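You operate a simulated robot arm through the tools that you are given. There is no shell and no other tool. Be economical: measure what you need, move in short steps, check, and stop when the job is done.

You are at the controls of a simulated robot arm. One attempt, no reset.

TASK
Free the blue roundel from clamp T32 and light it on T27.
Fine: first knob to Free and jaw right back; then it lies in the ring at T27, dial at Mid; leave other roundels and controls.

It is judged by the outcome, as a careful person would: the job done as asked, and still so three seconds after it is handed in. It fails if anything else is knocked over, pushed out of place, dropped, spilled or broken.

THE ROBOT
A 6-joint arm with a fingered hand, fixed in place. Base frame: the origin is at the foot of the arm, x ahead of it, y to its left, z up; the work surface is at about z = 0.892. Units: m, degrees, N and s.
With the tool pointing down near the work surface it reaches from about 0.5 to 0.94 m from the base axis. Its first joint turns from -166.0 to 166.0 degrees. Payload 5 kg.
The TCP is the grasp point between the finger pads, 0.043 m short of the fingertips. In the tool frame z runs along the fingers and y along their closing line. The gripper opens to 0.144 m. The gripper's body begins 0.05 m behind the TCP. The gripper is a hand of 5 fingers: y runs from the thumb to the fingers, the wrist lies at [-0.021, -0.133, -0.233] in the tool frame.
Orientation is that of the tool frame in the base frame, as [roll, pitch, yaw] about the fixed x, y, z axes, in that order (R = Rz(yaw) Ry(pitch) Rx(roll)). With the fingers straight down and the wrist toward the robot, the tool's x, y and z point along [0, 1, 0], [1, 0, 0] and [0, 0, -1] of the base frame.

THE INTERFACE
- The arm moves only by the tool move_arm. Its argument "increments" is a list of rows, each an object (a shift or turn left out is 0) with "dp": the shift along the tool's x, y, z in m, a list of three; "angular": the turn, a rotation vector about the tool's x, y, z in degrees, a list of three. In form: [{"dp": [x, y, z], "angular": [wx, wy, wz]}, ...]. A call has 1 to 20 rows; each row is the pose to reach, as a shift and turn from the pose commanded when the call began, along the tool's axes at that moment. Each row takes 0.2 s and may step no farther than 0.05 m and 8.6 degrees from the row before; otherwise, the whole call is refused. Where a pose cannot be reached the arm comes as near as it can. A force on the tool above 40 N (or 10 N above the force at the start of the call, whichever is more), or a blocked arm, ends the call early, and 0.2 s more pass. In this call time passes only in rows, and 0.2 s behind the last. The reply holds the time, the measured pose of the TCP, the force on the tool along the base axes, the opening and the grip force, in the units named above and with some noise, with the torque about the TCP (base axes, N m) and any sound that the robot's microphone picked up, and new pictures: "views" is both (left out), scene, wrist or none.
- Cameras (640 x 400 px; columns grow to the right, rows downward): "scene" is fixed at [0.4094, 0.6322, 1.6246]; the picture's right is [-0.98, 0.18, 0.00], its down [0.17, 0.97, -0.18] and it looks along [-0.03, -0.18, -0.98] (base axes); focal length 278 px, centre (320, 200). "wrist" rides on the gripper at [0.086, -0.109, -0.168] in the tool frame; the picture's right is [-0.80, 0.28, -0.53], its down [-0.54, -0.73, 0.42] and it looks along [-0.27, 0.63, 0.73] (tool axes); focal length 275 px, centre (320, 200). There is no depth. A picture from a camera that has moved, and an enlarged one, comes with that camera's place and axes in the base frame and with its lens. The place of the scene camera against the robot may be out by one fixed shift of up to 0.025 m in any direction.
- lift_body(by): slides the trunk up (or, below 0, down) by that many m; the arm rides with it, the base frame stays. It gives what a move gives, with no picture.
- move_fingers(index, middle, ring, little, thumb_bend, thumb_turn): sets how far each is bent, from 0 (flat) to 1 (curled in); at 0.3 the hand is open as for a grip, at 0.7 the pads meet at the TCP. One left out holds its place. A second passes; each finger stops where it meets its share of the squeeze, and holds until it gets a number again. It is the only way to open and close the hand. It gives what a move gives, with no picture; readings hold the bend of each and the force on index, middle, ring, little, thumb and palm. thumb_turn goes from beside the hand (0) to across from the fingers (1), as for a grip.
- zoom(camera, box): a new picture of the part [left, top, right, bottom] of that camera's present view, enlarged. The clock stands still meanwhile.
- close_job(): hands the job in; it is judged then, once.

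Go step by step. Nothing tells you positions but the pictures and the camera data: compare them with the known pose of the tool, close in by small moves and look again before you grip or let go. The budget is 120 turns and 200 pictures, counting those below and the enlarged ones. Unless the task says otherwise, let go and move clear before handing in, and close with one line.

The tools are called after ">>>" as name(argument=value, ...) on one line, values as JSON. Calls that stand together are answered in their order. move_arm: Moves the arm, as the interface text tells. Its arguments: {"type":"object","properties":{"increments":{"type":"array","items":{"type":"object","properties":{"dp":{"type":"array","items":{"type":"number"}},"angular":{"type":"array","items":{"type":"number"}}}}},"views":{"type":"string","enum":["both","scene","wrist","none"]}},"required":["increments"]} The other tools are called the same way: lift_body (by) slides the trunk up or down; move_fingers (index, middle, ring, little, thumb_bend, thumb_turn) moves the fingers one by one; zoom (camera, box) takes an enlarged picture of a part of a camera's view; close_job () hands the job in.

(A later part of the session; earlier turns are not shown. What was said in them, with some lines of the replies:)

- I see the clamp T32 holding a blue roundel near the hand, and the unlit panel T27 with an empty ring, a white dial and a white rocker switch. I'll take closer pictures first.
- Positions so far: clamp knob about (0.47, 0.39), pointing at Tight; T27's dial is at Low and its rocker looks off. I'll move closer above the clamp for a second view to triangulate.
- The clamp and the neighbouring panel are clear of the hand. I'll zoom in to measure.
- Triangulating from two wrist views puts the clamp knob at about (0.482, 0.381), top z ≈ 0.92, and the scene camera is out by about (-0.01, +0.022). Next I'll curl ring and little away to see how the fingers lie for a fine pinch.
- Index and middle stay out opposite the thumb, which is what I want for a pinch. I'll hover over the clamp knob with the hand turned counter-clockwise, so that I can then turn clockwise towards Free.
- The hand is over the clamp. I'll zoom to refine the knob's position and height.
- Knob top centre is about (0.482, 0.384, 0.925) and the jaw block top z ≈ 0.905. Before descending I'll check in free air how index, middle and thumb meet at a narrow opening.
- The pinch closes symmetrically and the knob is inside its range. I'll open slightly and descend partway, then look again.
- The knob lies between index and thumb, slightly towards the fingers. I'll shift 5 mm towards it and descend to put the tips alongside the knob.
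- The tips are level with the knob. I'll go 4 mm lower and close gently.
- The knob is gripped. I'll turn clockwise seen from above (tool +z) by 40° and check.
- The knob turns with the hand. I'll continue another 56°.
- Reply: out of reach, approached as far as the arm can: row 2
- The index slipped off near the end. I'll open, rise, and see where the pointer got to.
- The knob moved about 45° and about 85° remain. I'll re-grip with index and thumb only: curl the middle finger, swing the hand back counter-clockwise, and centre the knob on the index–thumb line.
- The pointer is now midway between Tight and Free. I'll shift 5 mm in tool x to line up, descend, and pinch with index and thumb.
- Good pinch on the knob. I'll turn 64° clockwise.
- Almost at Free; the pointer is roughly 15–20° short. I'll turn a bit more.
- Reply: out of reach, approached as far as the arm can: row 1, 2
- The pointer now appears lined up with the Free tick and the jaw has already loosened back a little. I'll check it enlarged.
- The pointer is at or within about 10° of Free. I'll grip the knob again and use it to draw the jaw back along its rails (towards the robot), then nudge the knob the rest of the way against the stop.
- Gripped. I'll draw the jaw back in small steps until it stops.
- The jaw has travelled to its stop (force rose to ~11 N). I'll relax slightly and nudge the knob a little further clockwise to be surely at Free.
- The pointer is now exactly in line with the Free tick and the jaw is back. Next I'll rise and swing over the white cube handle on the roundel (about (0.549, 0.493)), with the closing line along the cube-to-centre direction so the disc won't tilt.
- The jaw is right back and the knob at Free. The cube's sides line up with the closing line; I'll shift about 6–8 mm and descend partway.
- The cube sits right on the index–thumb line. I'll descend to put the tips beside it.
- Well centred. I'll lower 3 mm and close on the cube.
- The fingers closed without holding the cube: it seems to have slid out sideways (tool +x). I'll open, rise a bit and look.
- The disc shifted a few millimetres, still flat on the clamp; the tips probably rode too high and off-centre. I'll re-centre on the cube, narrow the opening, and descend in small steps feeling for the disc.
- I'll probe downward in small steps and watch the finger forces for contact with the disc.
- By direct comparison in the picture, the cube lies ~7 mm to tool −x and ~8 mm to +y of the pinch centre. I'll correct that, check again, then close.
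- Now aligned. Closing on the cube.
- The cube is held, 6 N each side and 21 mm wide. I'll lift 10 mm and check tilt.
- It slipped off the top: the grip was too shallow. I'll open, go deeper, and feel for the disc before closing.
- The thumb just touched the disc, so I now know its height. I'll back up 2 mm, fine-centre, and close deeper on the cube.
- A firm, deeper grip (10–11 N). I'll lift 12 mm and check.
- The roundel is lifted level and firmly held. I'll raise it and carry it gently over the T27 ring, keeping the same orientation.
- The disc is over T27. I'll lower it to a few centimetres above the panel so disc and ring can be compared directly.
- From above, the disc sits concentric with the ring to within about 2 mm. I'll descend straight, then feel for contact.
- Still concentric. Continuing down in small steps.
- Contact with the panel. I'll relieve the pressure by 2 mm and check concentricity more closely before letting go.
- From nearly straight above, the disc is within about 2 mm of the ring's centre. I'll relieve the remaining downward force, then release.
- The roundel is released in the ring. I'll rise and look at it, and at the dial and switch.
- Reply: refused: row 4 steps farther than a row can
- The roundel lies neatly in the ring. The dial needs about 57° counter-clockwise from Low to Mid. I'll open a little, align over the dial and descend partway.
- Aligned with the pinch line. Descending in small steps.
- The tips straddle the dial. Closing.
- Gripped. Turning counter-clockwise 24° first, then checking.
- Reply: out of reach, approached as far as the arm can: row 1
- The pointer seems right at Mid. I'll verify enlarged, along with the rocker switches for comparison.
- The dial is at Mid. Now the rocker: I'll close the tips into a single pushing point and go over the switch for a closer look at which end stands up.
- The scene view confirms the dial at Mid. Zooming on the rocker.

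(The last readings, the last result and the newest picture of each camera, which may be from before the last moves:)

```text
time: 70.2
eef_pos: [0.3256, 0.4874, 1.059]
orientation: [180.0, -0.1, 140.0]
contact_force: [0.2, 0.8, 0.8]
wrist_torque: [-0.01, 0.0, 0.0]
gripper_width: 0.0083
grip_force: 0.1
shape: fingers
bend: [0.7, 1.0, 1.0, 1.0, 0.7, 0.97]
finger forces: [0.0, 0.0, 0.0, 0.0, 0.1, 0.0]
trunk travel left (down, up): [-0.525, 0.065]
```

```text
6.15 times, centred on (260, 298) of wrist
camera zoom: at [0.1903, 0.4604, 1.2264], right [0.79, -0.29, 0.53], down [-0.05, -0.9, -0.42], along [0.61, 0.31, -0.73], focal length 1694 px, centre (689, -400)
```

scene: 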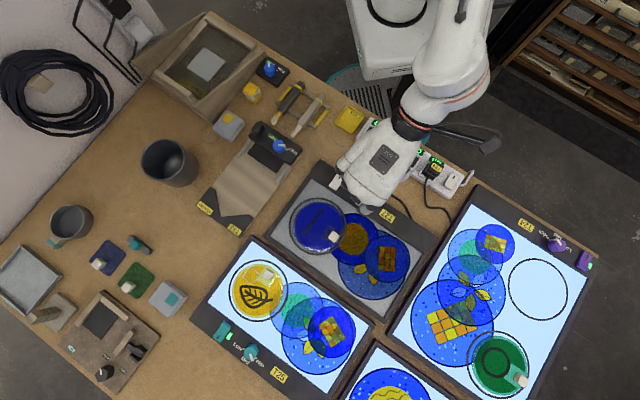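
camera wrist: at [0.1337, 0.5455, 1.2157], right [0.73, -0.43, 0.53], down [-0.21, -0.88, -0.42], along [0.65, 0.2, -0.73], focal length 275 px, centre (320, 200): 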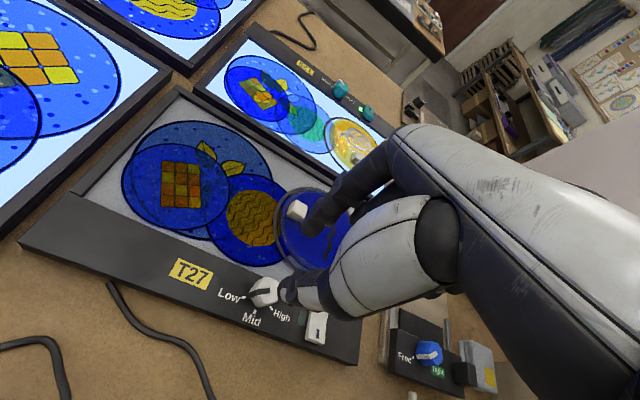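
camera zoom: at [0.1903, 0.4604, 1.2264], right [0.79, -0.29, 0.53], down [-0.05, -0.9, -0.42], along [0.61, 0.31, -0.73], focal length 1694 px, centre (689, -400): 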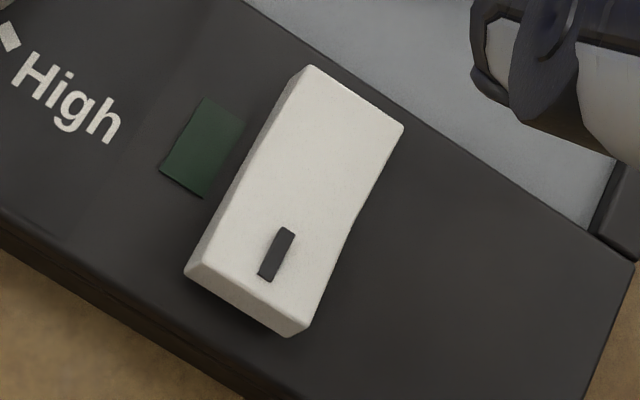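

The marked end of the rocker stands up (off), as opposed to the lit panels where it is pressed. I'll press the marked end with the thumb tip alone, so I curl the index away.

>>> move_fingers(index=1.0, thumb_bend=0.56)

>>> zoom(camera="wrist", box=[200, 190, 360, 350])

```text
time: 71.2
eef_pos: [0.3267, 0.4877, 1.0579]
orientation: [-180.0, -0.1, 139.9]
contact_force: [-1.0, -0.7, 0.0]
wrist_torque: [-0.02, 0.01, -0.04]
gripper_width: 0.0805
grip_force: 0.0
shape: fingers
bend: [1.0, 1.0, 1.0, 1.0, 0.56, 0.97]
finger forces: [0.1, 0.0, 0.0, 0.0, 0.1, 0.0]
trunk travel left (down, up): [-0.525, 0.065]
```

```text
2.50 times, centred on (280, 270) of wrist
camera zoom: at [0.1903, 0.4604, 1.2264], right [0.79, -0.29, 0.53], down [-0.05, -0.9, -0.42], along [0.61, 0.31, -0.73], focal length 688 px, centre (420, 25)
```

zoom: 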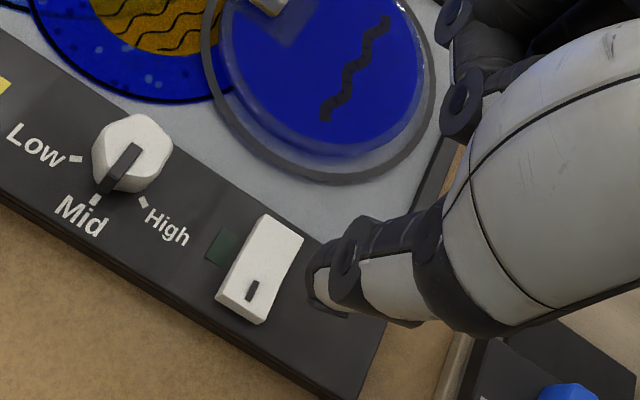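

>>> move_arm(increments=[{"dp": [-0.007, 0.013, 0.03]}, {"dp": [-0.007, 0.013, 0.06]}, {"dp": [-0.007, 0.013, 0.08]}], views="none")

>>> zoom(camera="wrist", box=[220, 210, 340, 330])

>>> zoom(camera="scene", box=[310, 150, 370, 210])

```text
time: 72.0
eef_pos: [0.3393, 0.4936, 0.9763]
orientation: [-180.0, -0.1, 140.1]
contact_force: [0.2, 0.2, 0.9]
wrist_torque: [0.0, 0.0, -0.02]
gripper_width: 0.0805
grip_force: 0.1
shape: fingers
bend: [1.0, 1.0, 1.0, 1.0, 0.56, 0.97]
finger forces: [0.0, 0.1, 0.0, 0.0, 0.0, 0.2]
trunk travel left (down, up): [-0.525, 0.065]
```

```text
3.33 times, centred on (280, 270) of wrist
camera zoom: at [0.2037, 0.4662, 1.1448], right [0.79, -0.29, 0.53], down [-0.05, -0.9, -0.42], along [0.61, 0.31, -0.73], focal length 918 px, centre (453, -33)
```

zoom: 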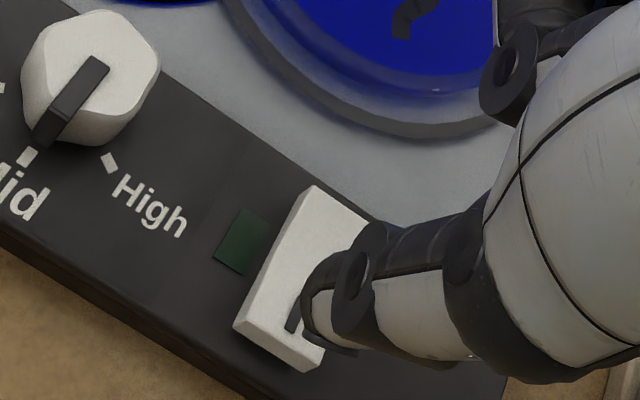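

```text
6.67 times, centred on (340, 180) of scene
camera zoom: at [0.4094, 0.6322, 1.6246], right [-0.98, 0.18, 0.0], down [0.17, 0.97, -0.18], along [-0.03, -0.18, -0.98], focal length 1852 px, centre (187, 333)
```

zoom: 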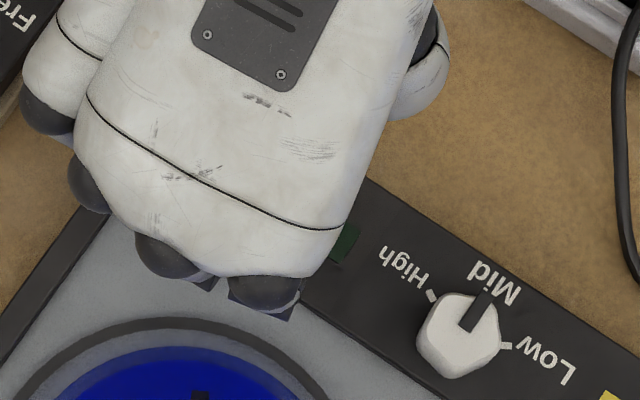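

The thumb tip is coming down on the marked end. I'll shift 3 mm inward and lower in small steps watching force and the green light.

>>> move_arm(increments=[{"dp": [0, 0.003, 0.005]}, {"dp": [0, 0.003, 0.01]}], views="none")

>>> move_arm(increments=[{"dp": [0, 0, 0.003]}], views="none")

>>> zoom(camera="wrist", box=[220, 210, 340, 330])

```text
time: 72.6
eef_pos: [0.3418, 0.4955, 0.9669]
orientation: [180.0, -0.1, 140.0]
contact_force: [0.0, 0.4, 0.5]
wrist_torque: [0.01, 0.01, 0.0]
gripper_width: 0.0806
grip_force: 0.1
shape: fingers
bend: [1.0, 1.0, 1.0, 1.0, 0.56, 0.97]
finger forces: [0.0, 0.1, 0.1, 0.1, 0.0, 0.0]
trunk travel left (down, up): [-0.525, 0.065]
```

```text
time: 73.0
eef_pos: [0.3417, 0.4959, 0.9645]
orientation: [180.0, -0.2, 140.0]
contact_force: [-1.4, 0.5, 0.8]
wrist_torque: [-0.02, 0.01, 0.01]
gripper_width: 0.0805
grip_force: 0.1
shape: fingers
bend: [1.0, 1.0, 1.0, 1.0, 0.56, 0.97]
finger forces: [0.0, 0.0, 0.1, 0.0, 0.1, 0.1]
trunk travel left (down, up): [-0.525, 0.065]
```

```text
3.33 times, centred on (280, 270) of wrist
camera zoom: at [0.2056, 0.4683, 1.133], right [0.79, -0.29, 0.53], down [-0.05, -0.9, -0.42], along [0.61, 0.31, -0.73], focal length 918 px, centre (453, -33)
```

zoom: 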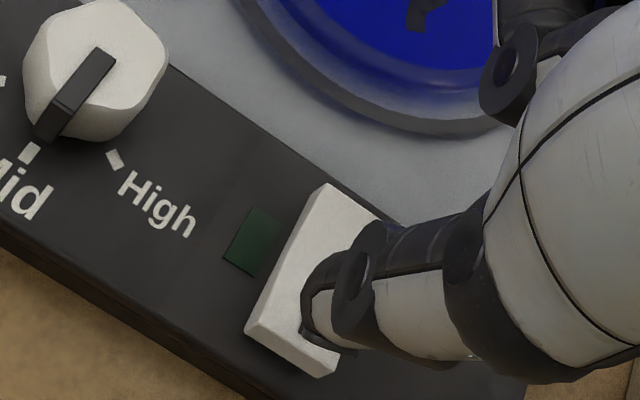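

>>> move_arm(increments=[{"dp": [0, 0, 0.003]}], views="none")

>>> move_arm(increments=[{"dp": [0, 0, 0.002]}], views="none")

>>> move_arm(increments=[{"dp": [0, 0, 0.002]}], views="none")

>>> zoom(camera="wrist", box=[220, 210, 340, 330])

```text
time: 73.4
eef_pos: [0.3415, 0.4958, 0.9614]
orientation: [-179.9, -0.1, 140.1]
contact_force: [0.0, 0.2, 0.5]
wrist_torque: [-0.01, 0.01, -0.04]
gripper_width: 0.0807
grip_force: 0.0
shape: fingers
bend: [1.0, 1.0, 1.0, 1.0, 0.56, 0.97]
finger forces: [0.1, 0.0, 0.1, 0.1, 0.1, 0.1]
trunk travel left (down, up): [-0.525, 0.065]
```

```text
time: 73.8
eef_pos: [0.3423, 0.4956, 0.9598]
orientation: [180.0, -0.2, 140.0]
contact_force: [-0.1, 0.6, -0.4]
wrist_torque: [0.01, -0.02, 0.03]
gripper_width: 0.0809
grip_force: 0.0
shape: fingers
bend: [1.0, 1.0, 1.0, 1.0, 0.56, 0.97]
finger forces: [0.1, 0.0, 0.1, 0.1, 0.0, 0.0]
trunk travel left (down, up): [-0.525, 0.065]
```

```text
time: 74.2
eef_pos: [0.3422, 0.4943, 0.9578]
orientation: [-179.9, 0.0, 140.0]
contact_force: [0.3, 0.1, -0.2]
wrist_torque: [-0.02, 0.02, -0.02]
gripper_width: 0.0806
grip_force: 0.0
shape: fingers
bend: [1.0, 1.0, 1.0, 1.0, 0.56, 0.97]
finger forces: [0.1, 0.0, 0.0, 0.0, 0.0, 0.1]
trunk travel left (down, up): [-0.525, 0.065]
```

```text
3.33 times, centred on (280, 270) of wrist
camera zoom: at [0.2065, 0.4676, 1.1259], right [0.79, -0.29, 0.53], down [-0.05, -0.9, -0.42], along [0.61, 0.31, -0.73], focal length 918 px, centre (453, -33)
```

zoom: 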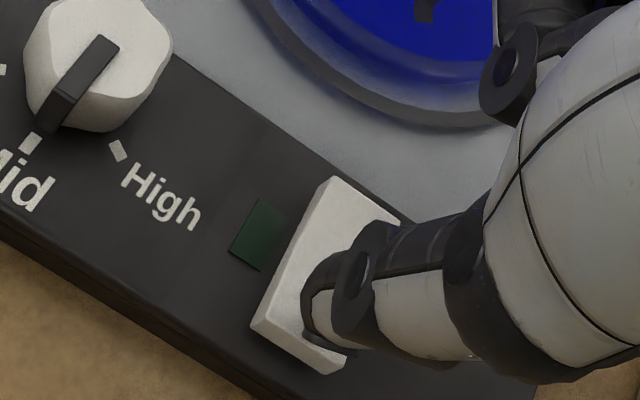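

>>> move_arm(increments=[{"dp": [0, 0, 0.002]}], views="none")

>>> move_arm(increments=[{"dp": [0, 0, 0.002]}], views="none")

>>> zoom(camera="wrist", box=[220, 210, 340, 330])

```text
time: 74.6
eef_pos: [0.3415, 0.4955, 0.9554]
orientation: [180.0, -0.1, 140.0]
contact_force: [0.7, 0.9, 1.5]
wrist_torque: [0.01, 0.0, -0.01]
gripper_width: 0.0807
grip_force: 0.0
shape: fingers
bend: [1.0, 1.0, 1.0, 1.0, 0.56, 0.97]
finger forces: [0.1, 0.0, 0.0, 0.0, 0.0, 0.1]
trunk travel left (down, up): [-0.525, 0.065]
```

```text
time: 75.0
eef_pos: [0.3424, 0.4954, 0.953]
orientation: [-179.9, 0.0, 140.1]
contact_force: [-0.2, -0.1, -0.2]
wrist_torque: [0.0, 0.01, -0.03]
gripper_width: 0.0807
grip_force: 0.0
shape: fingers
bend: [1.0, 1.0, 1.0, 1.0, 0.56, 0.97]
finger forces: [0.0, 0.1, 0.1, 0.1, 0.0, 0.0]
trunk travel left (down, up): [-0.525, 0.065]
```

```text
3.33 times, centred on (280, 270) of wrist
camera zoom: at [0.2062, 0.468, 1.122], right [0.79, -0.29, 0.53], down [-0.05, -0.9, -0.42], along [0.61, 0.31, -0.73], focal length 918 px, centre (453, -33)
```

zoom: 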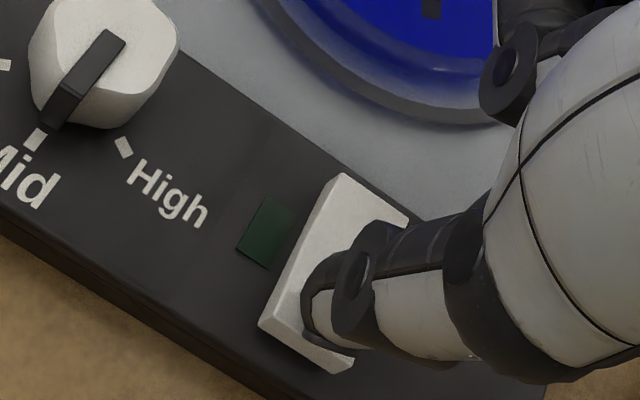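

>>> move_arm(increments=[{"dp": [0, 0, 0.002]}], views="none")

>>> move_arm(increments=[{"dp": [0, 0, 0.002]}], views="none")

>>> zoom(camera="wrist", box=[220, 210, 340, 330])

```text
time: 75.4
eef_pos: [0.3428, 0.496, 0.9526]
orientation: [-180.0, -0.1, 140.0]
contact_force: [-0.3, -0.2, 2.2]
wrist_torque: [-0.03, 0.06, 0.0]
gripper_width: 0.0809
grip_force: 0.1
shape: fingers
bend: [1.0, 1.0, 1.0, 1.0, 0.56, 0.97]
finger forces: [0.0, 0.0, 0.0, 0.0, 1.3, 0.1]
trunk travel left (down, up): [-0.525, 0.065]
```

```text
time: 75.8
eef_pos: [0.3416, 0.4944, 0.9494]
orientation: [-180.0, -0.1, 140.0]
contact_force: [-0.9, -0.6, 0.8]
wrist_torque: [0.01, -0.03, -0.02]
gripper_width: 0.0805
grip_force: 0.0
shape: fingers
bend: [1.0, 1.0, 1.0, 1.0, 0.56, 0.97]
finger forces: [0.0, 0.1, 0.0, 0.1, 0.0, 0.0]
trunk travel left (down, up): [-0.525, 0.065]
```

```text
3.33 times, centred on (280, 270) of wrist
camera zoom: at [0.2069, 0.4676, 1.118], right [0.79, -0.29, 0.53], down [-0.05, -0.9, -0.42], along [0.61, 0.31, -0.73], focal length 918 px, centre (453, -33)
```

zoom: 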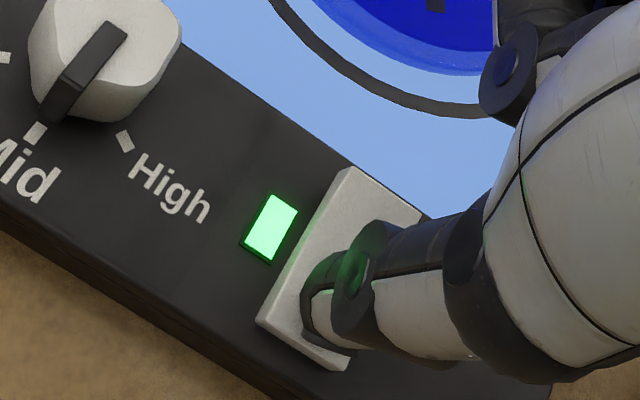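

The rocker clicked over: the green light and the panel are on. I'll rise straight up, move clear and check everything.

>>> move_arm(increments=[{"dp": [0, 0, -0.03]}, {"dp": [0, 0, -0.07]}, {"dp": [0, -0.03, -0.1]}, {"dp": [0, -0.07, -0.12]}, {"dp": [0, -0.11, -0.14]}, {"dp": [0, -0.14, -0.16]}], views="both")

>>> zoom(camera="scene", box=[190, 100, 450, 290])

>>> zoom(camera="scene", box=[320, 160, 390, 220])

>>> zoom(camera="scene", box=[220, 110, 310, 190])

```text
time: 77.2
eef_pos: [0.252, 0.388, 1.111]
orientation: [-179.9, 0.0, 140.0]
contact_force: [-1.3, 0.5, 0.1]
wrist_torque: [-0.02, 0.01, -0.01]
gripper_width: 0.0805
grip_force: 0.0
shape: fingers
bend: [1.0, 1.0, 1.0, 1.0, 0.56, 0.97]
finger forces: [0.1, 0.1, 0.1, 0.0, 0.1, 0.1]
trunk travel left (down, up): [-0.525, 0.065]
camera wrist: at [0.1164, 0.3598, 1.2786], right [0.79, -0.29, 0.53], down [-0.05, -0.9, -0.42], along [0.61, 0.31, -0.73], focal length 275 px, centre (320, 200)
```

scene: 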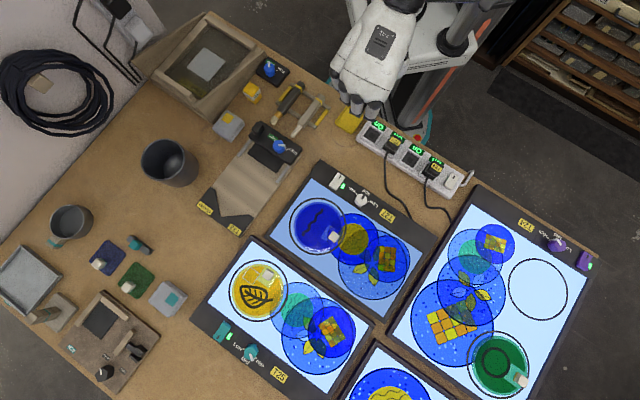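
wrist: 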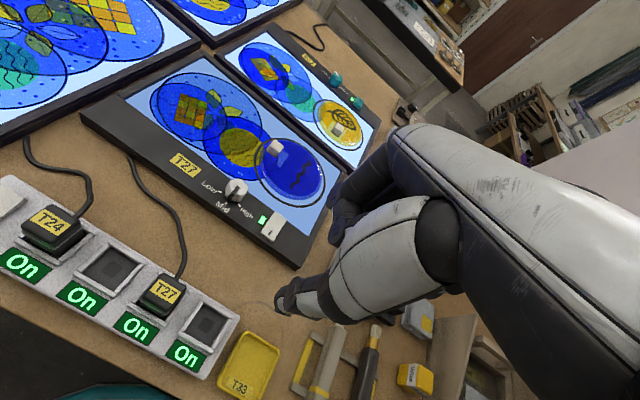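

```text
2.11 times, centred on (320, 195) of scene
camera zoom: at [0.4094, 0.6322, 1.6246], right [-0.98, 0.18, 0.0], down [0.17, 0.97, -0.18], along [-0.03, -0.18, -0.98], focal length 585 px, centre (320, 210)
```

zoom: 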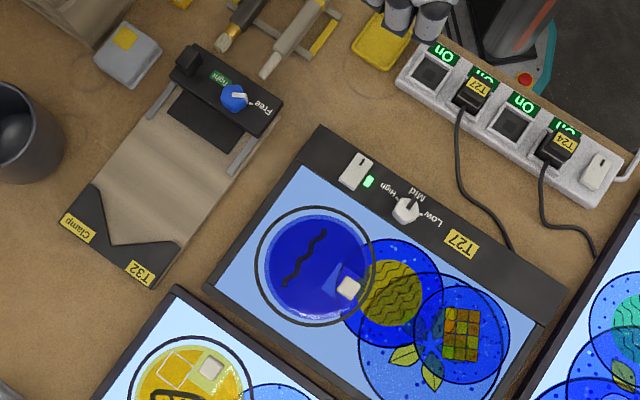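

```text
6.67 times, centred on (355, 190) of scene
camera zoom: at [0.4094, 0.6322, 1.6246], right [-0.98, 0.18, 0.0], down [0.17, 0.97, -0.18], along [-0.03, -0.18, -0.98], focal length 1852 px, centre (87, 267)
```

zoom: 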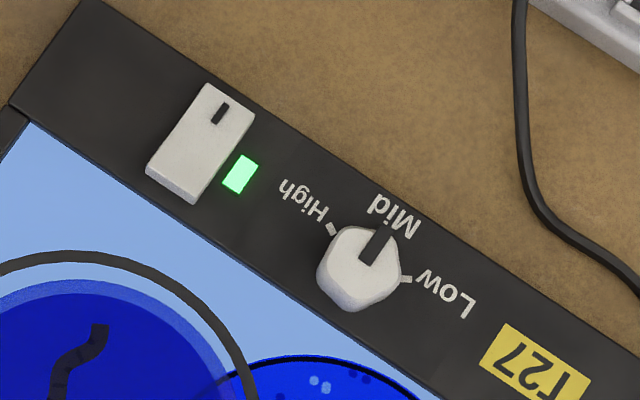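

```text
5.00 times, centred on (265, 150) of scene
camera zoom: at [0.4094, 0.6322, 1.6246], right [-0.98, 0.18, 0.0], down [0.17, 0.97, -0.18], along [-0.03, -0.18, -0.98], focal length 1389 px, centre (595, 450)
```

zoom: 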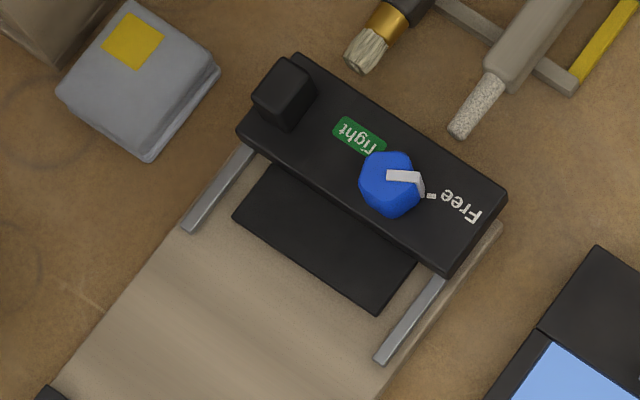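

Everything reads right: T27 lit, dial at Mid, roundel in the ring, knob at Free. I want to be sure the jaw is truly at its back stop, so I'll take the knob once more and draw it back firmly.

>>> move_fingers(index=0.52, thumb_bend=0.52)

>>> move_arm(increments=[{"dp": [-0.03, 0.018, 0.0], "angular": [0, 0, 2]}, {"dp": [-0.06, 0.037, 0.0], "angular": [0, 0, 4]}, {"dp": [-0.09, 0.056, 0.02], "angular": [0, 0, 6]}, {"dp": [-0.12, 0.075, 0.04], "angular": [0, 0, 8]}, {"dp": [-0.15, 0.093, 0.06], "angular": [0, 0, 10]}, {"dp": [-0.179, 0.1114, 0.08], "angular": [0, 0, 10]}, {"dp": [-0.179, 0.1114, 0.11], "angular": [0, 0, 10]}], views="none")

>>> zoom(camera="wrist", box=[200, 130, 400, 330])

```text
time: 78.2
eef_pos: [0.252, 0.388, 1.1095]
orientation: [180.0, -0.1, 139.9]
contact_force: [-0.1, -0.6, -0.3]
wrist_torque: [-0.01, -0.02, 0.04]
gripper_width: 0.071
grip_force: 0.1
shape: fingers
bend: [0.52, 1.0, 1.0, 1.0, 0.52, 0.97]
finger forces: [0.1, 0.1, 0.1, 0.0, 0.0, 0.0]
trunk travel left (down, up): [-0.525, 0.065]
```

```text
time: 79.8
eef_pos: [0.4617, 0.3548, 1.0012]
orientation: [180.0, -0.2, 130.1]
contact_force: [1.0, 0.3, 0.4]
wrist_torque: [0.0, 0.05, 0.03]
gripper_width: 0.0709
grip_force: 0.1
shape: fingers
bend: [0.52, 1.0, 1.0, 1.0, 0.52, 0.97]
finger forces: [0.0, 0.0, 0.0, 0.1, 0.0, 0.0]
trunk travel left (down, up): [-0.525, 0.065]
```

```text
2.00 times, centred on (300, 230) of wrist
camera zoom: at [0.3234, 0.3522, 1.1696], right [0.73, -0.43, 0.53], down [-0.21, -0.88, -0.42], along [0.65, 0.2, -0.73], focal length 551 px, centre (360, 140)
```

zoom: 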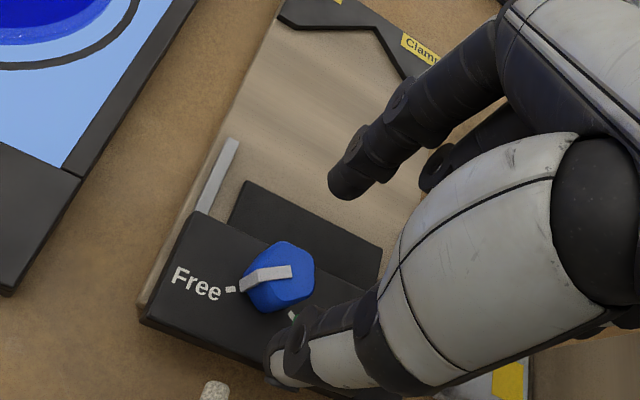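

>>> move_arm(increments=[{"dp": [0.003, 0.006, 0.02]}, {"dp": [0.003, 0.006, 0.04]}, {"dp": [0.003, 0.006, 0.047]}], views="none")

>>> zoom(camera="wrist", box=[200, 130, 400, 330])

>>> move_fingers(index=0.7, thumb_bend=0.7)

>>> move_arm(increments=[{"dp": [0, -0.005, 0]}, {"dp": [0, -0.01, 0]}, {"dp": [0, -0.015, 0]}], views="none")

>>> zoom(camera="scene", box=[220, 110, 310, 190])

```text
time: 80.6
eef_pos: [0.4624, 0.3641, 0.9526]
orientation: [180.0, 0.0, 130.0]
contact_force: [0.0, 0.0, -1.0]
wrist_torque: [-0.03, 0.0, -0.01]
gripper_width: 0.0709
grip_force: 0.1
shape: fingers
bend: [0.52, 1.0, 1.0, 1.0, 0.52, 0.97]
finger forces: [0.0, 0.0, 0.0, 0.0, 0.0, 0.0]
trunk travel left (down, up): [-0.525, 0.065]
```

```text
2.00 times, centred on (300, 230) of wrist
camera zoom: at [0.3244, 0.3601, 1.121], right [0.73, -0.43, 0.53], down [-0.21, -0.88, -0.42], along [0.65, 0.2, -0.73], focal length 551 px, centre (360, 140)
```

zoom: 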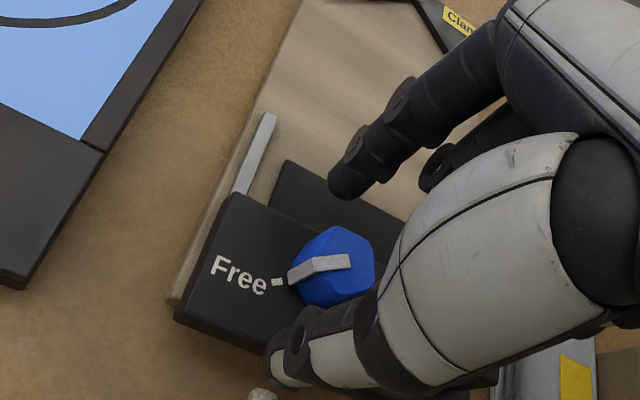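

```text
time: 81.6
eef_pos: [0.4628, 0.3628, 0.9529]
orientation: [-179.8, -0.1, 130.0]
contact_force: [-0.8, -0.8, -3.7]
wrist_torque: [-0.02, 0.0, -0.01]
gripper_width: 0.0294
grip_force: 7.3
shape: fingers
bend: [0.65, 1.0, 1.0, 1.0, 0.64, 0.97]
finger forces: [6.8, 0.0, 0.0, 0.0, 7.4, 0.0]
trunk travel left (down, up): [-0.525, 0.065]
```

```text
time: 82.4
eef_pos: [0.453, 0.3576, 0.9541]
orientation: [179.8, 0.0, 130.0]
contact_force: [7.9, 10.2, 3.3]
wrist_torque: [0.42, -0.32, 0.01]
gripper_width: 0.0286
grip_force: 8.4
shape: fingers
bend: [0.6, 1.0, 1.0, 1.0, 0.69, 0.98]
finger forces: [14.5, 0.1, 0.0, 0.1, 1.6, 0.0]
trunk travel left (down, up): [-0.525, 0.065]
```

```text
5.00 times, centred on (265, 150) of scene
camera zoom: at [0.4094, 0.6322, 1.6246], right [-0.98, 0.18, 0.0], down [0.17, 0.97, -0.18], along [-0.03, -0.18, -0.98], focal length 1389 px, centre (595, 450)
```

zoom: 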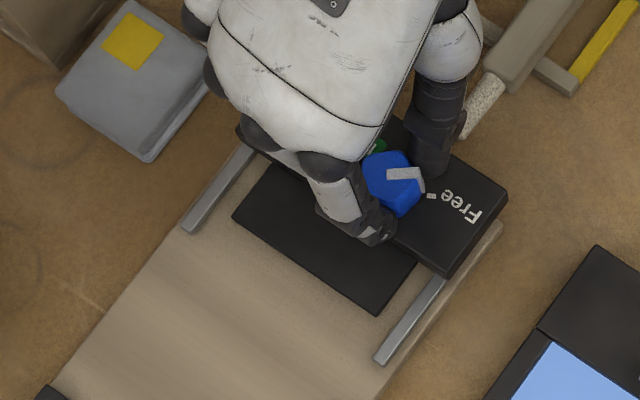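

The jaw did not move at all under ~14 N: it is at its back stop. I'll relax, let go and move clear.

>>> move_arm(increments=[{"dp": [0, 0.005, 0]}, {"dp": [0, 0.01, 0]}], views="none")

>>> move_fingers(index=0.52, thumb_bend=0.52)

>>> move_arm(increments=[{"dp": [0, 0, -0.04]}, {"dp": [0, 0, -0.08]}, {"dp": [0, -0.03, -0.11]}, {"dp": [0, -0.06, -0.14]}, {"dp": [0, -0.09, -0.17]}, {"dp": [0, -0.11, -0.2]}], views="both")

>>> zoom(camera="scene", box=[220, 110, 310, 190])

>>> zoom(camera="wrist", box=[130, 100, 380, 330])

```text
time: 83.0
eef_pos: [0.4587, 0.3608, 0.9518]
orientation: [-179.8, -0.1, 130.0]
contact_force: [-2.2, 3.3, 7.3]
wrist_torque: [0.14, 0.06, 0.01]
gripper_width: 0.0277
grip_force: 8.6
shape: fingers
bend: [0.63, 1.0, 1.0, 1.0, 0.67, 0.97]
finger forces: [8.6, 0.0, 0.0, 0.1, 8.0, 0.1]
trunk travel left (down, up): [-0.525, 0.065]
```

```text
time: 84.0
eef_pos: [0.4586, 0.3607, 0.9539]
orientation: [-180.0, 0.0, 130.0]
contact_force: [-0.1, 0.3, -0.5]
wrist_torque: [0.0, 0.0, -0.01]
gripper_width: 0.0707
grip_force: 0.1
shape: fingers
bend: [0.52, 1.0, 1.0, 1.0, 0.52, 0.97]
finger forces: [0.1, 0.1, 0.0, 0.1, 0.0, 0.0]
trunk travel left (down, up): [-0.525, 0.065]
```

```text
time: 85.4
eef_pos: [0.3748, 0.291, 1.1536]
orientation: [-180.0, 0.0, 130.0]
contact_force: [0.5, 0.4, 0.6]
wrist_torque: [-0.01, -0.02, 0.02]
gripper_width: 0.0712
grip_force: 0.2
shape: fingers
bend: [0.52, 1.0, 1.0, 1.0, 0.52, 0.97]
finger forces: [0.0, 0.0, 0.0, 0.0, 0.0, 0.1]
trunk travel left (down, up): [-0.525, 0.065]
camera wrist: at [0.2362, 0.286, 1.3222], right [0.73, -0.43, 0.53], down [-0.21, -0.88, -0.42], along [0.65, 0.2, -0.73], focal length 275 px, centre (320, 200)
```

scene: 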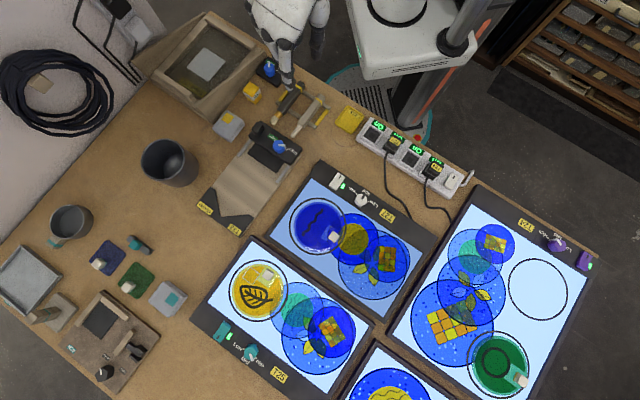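
wrist: 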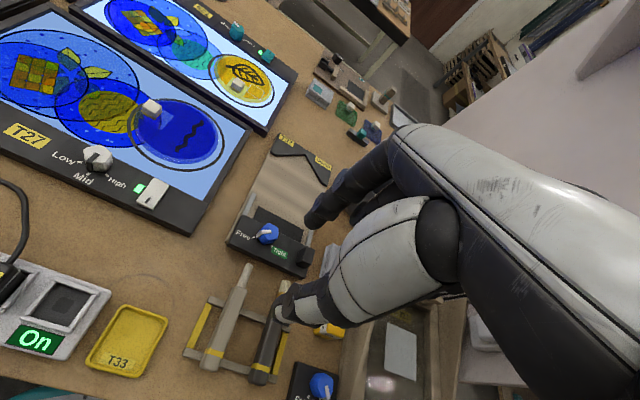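

```text
5.00 times, centred on (265, 150) of scene
camera zoom: at [0.4094, 0.6322, 1.6246], right [-0.98, 0.18, 0.0], down [0.17, 0.97, -0.18], along [-0.03, -0.18, -0.98], focal length 1389 px, centre (595, 450)
```

zoom: 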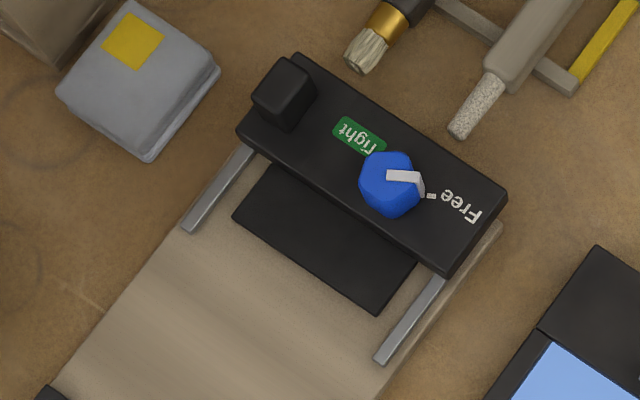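

```text
1.74 times, centred on (255, 215) of wrist
camera zoom: at [0.2362, 0.286, 1.3222], right [0.73, -0.43, 0.53], down [-0.21, -0.88, -0.42], along [0.65, 0.2, -0.73], focal length 479 px, centre (433, 174)
```

zoom: 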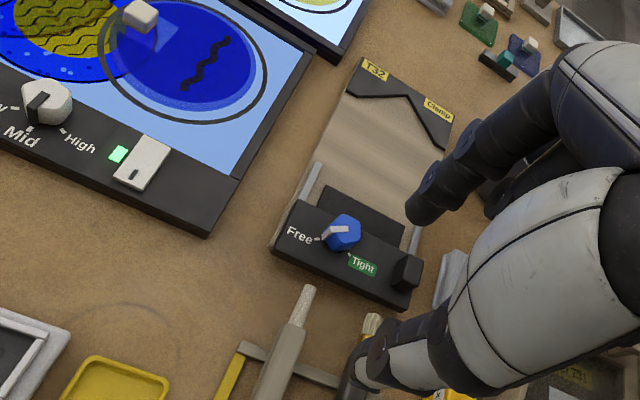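

All is as asked: the clamp knob is at Free, the jaw is at its back stop, the blue roundel lies in T27's ring, the dial is at Mid and the panel is lit. Nothing else has moved and the hand is clear, so I'm handing in.

>>> close_job()

```text
The job is handed in.
```

The blue roundel is out of clamp T32 and lies in the ring at T27, which is switched on and lit with its dial at Mid. The clamp knob is at Free, the jaw is at its back stop, and the other roundels and controls were left alone.
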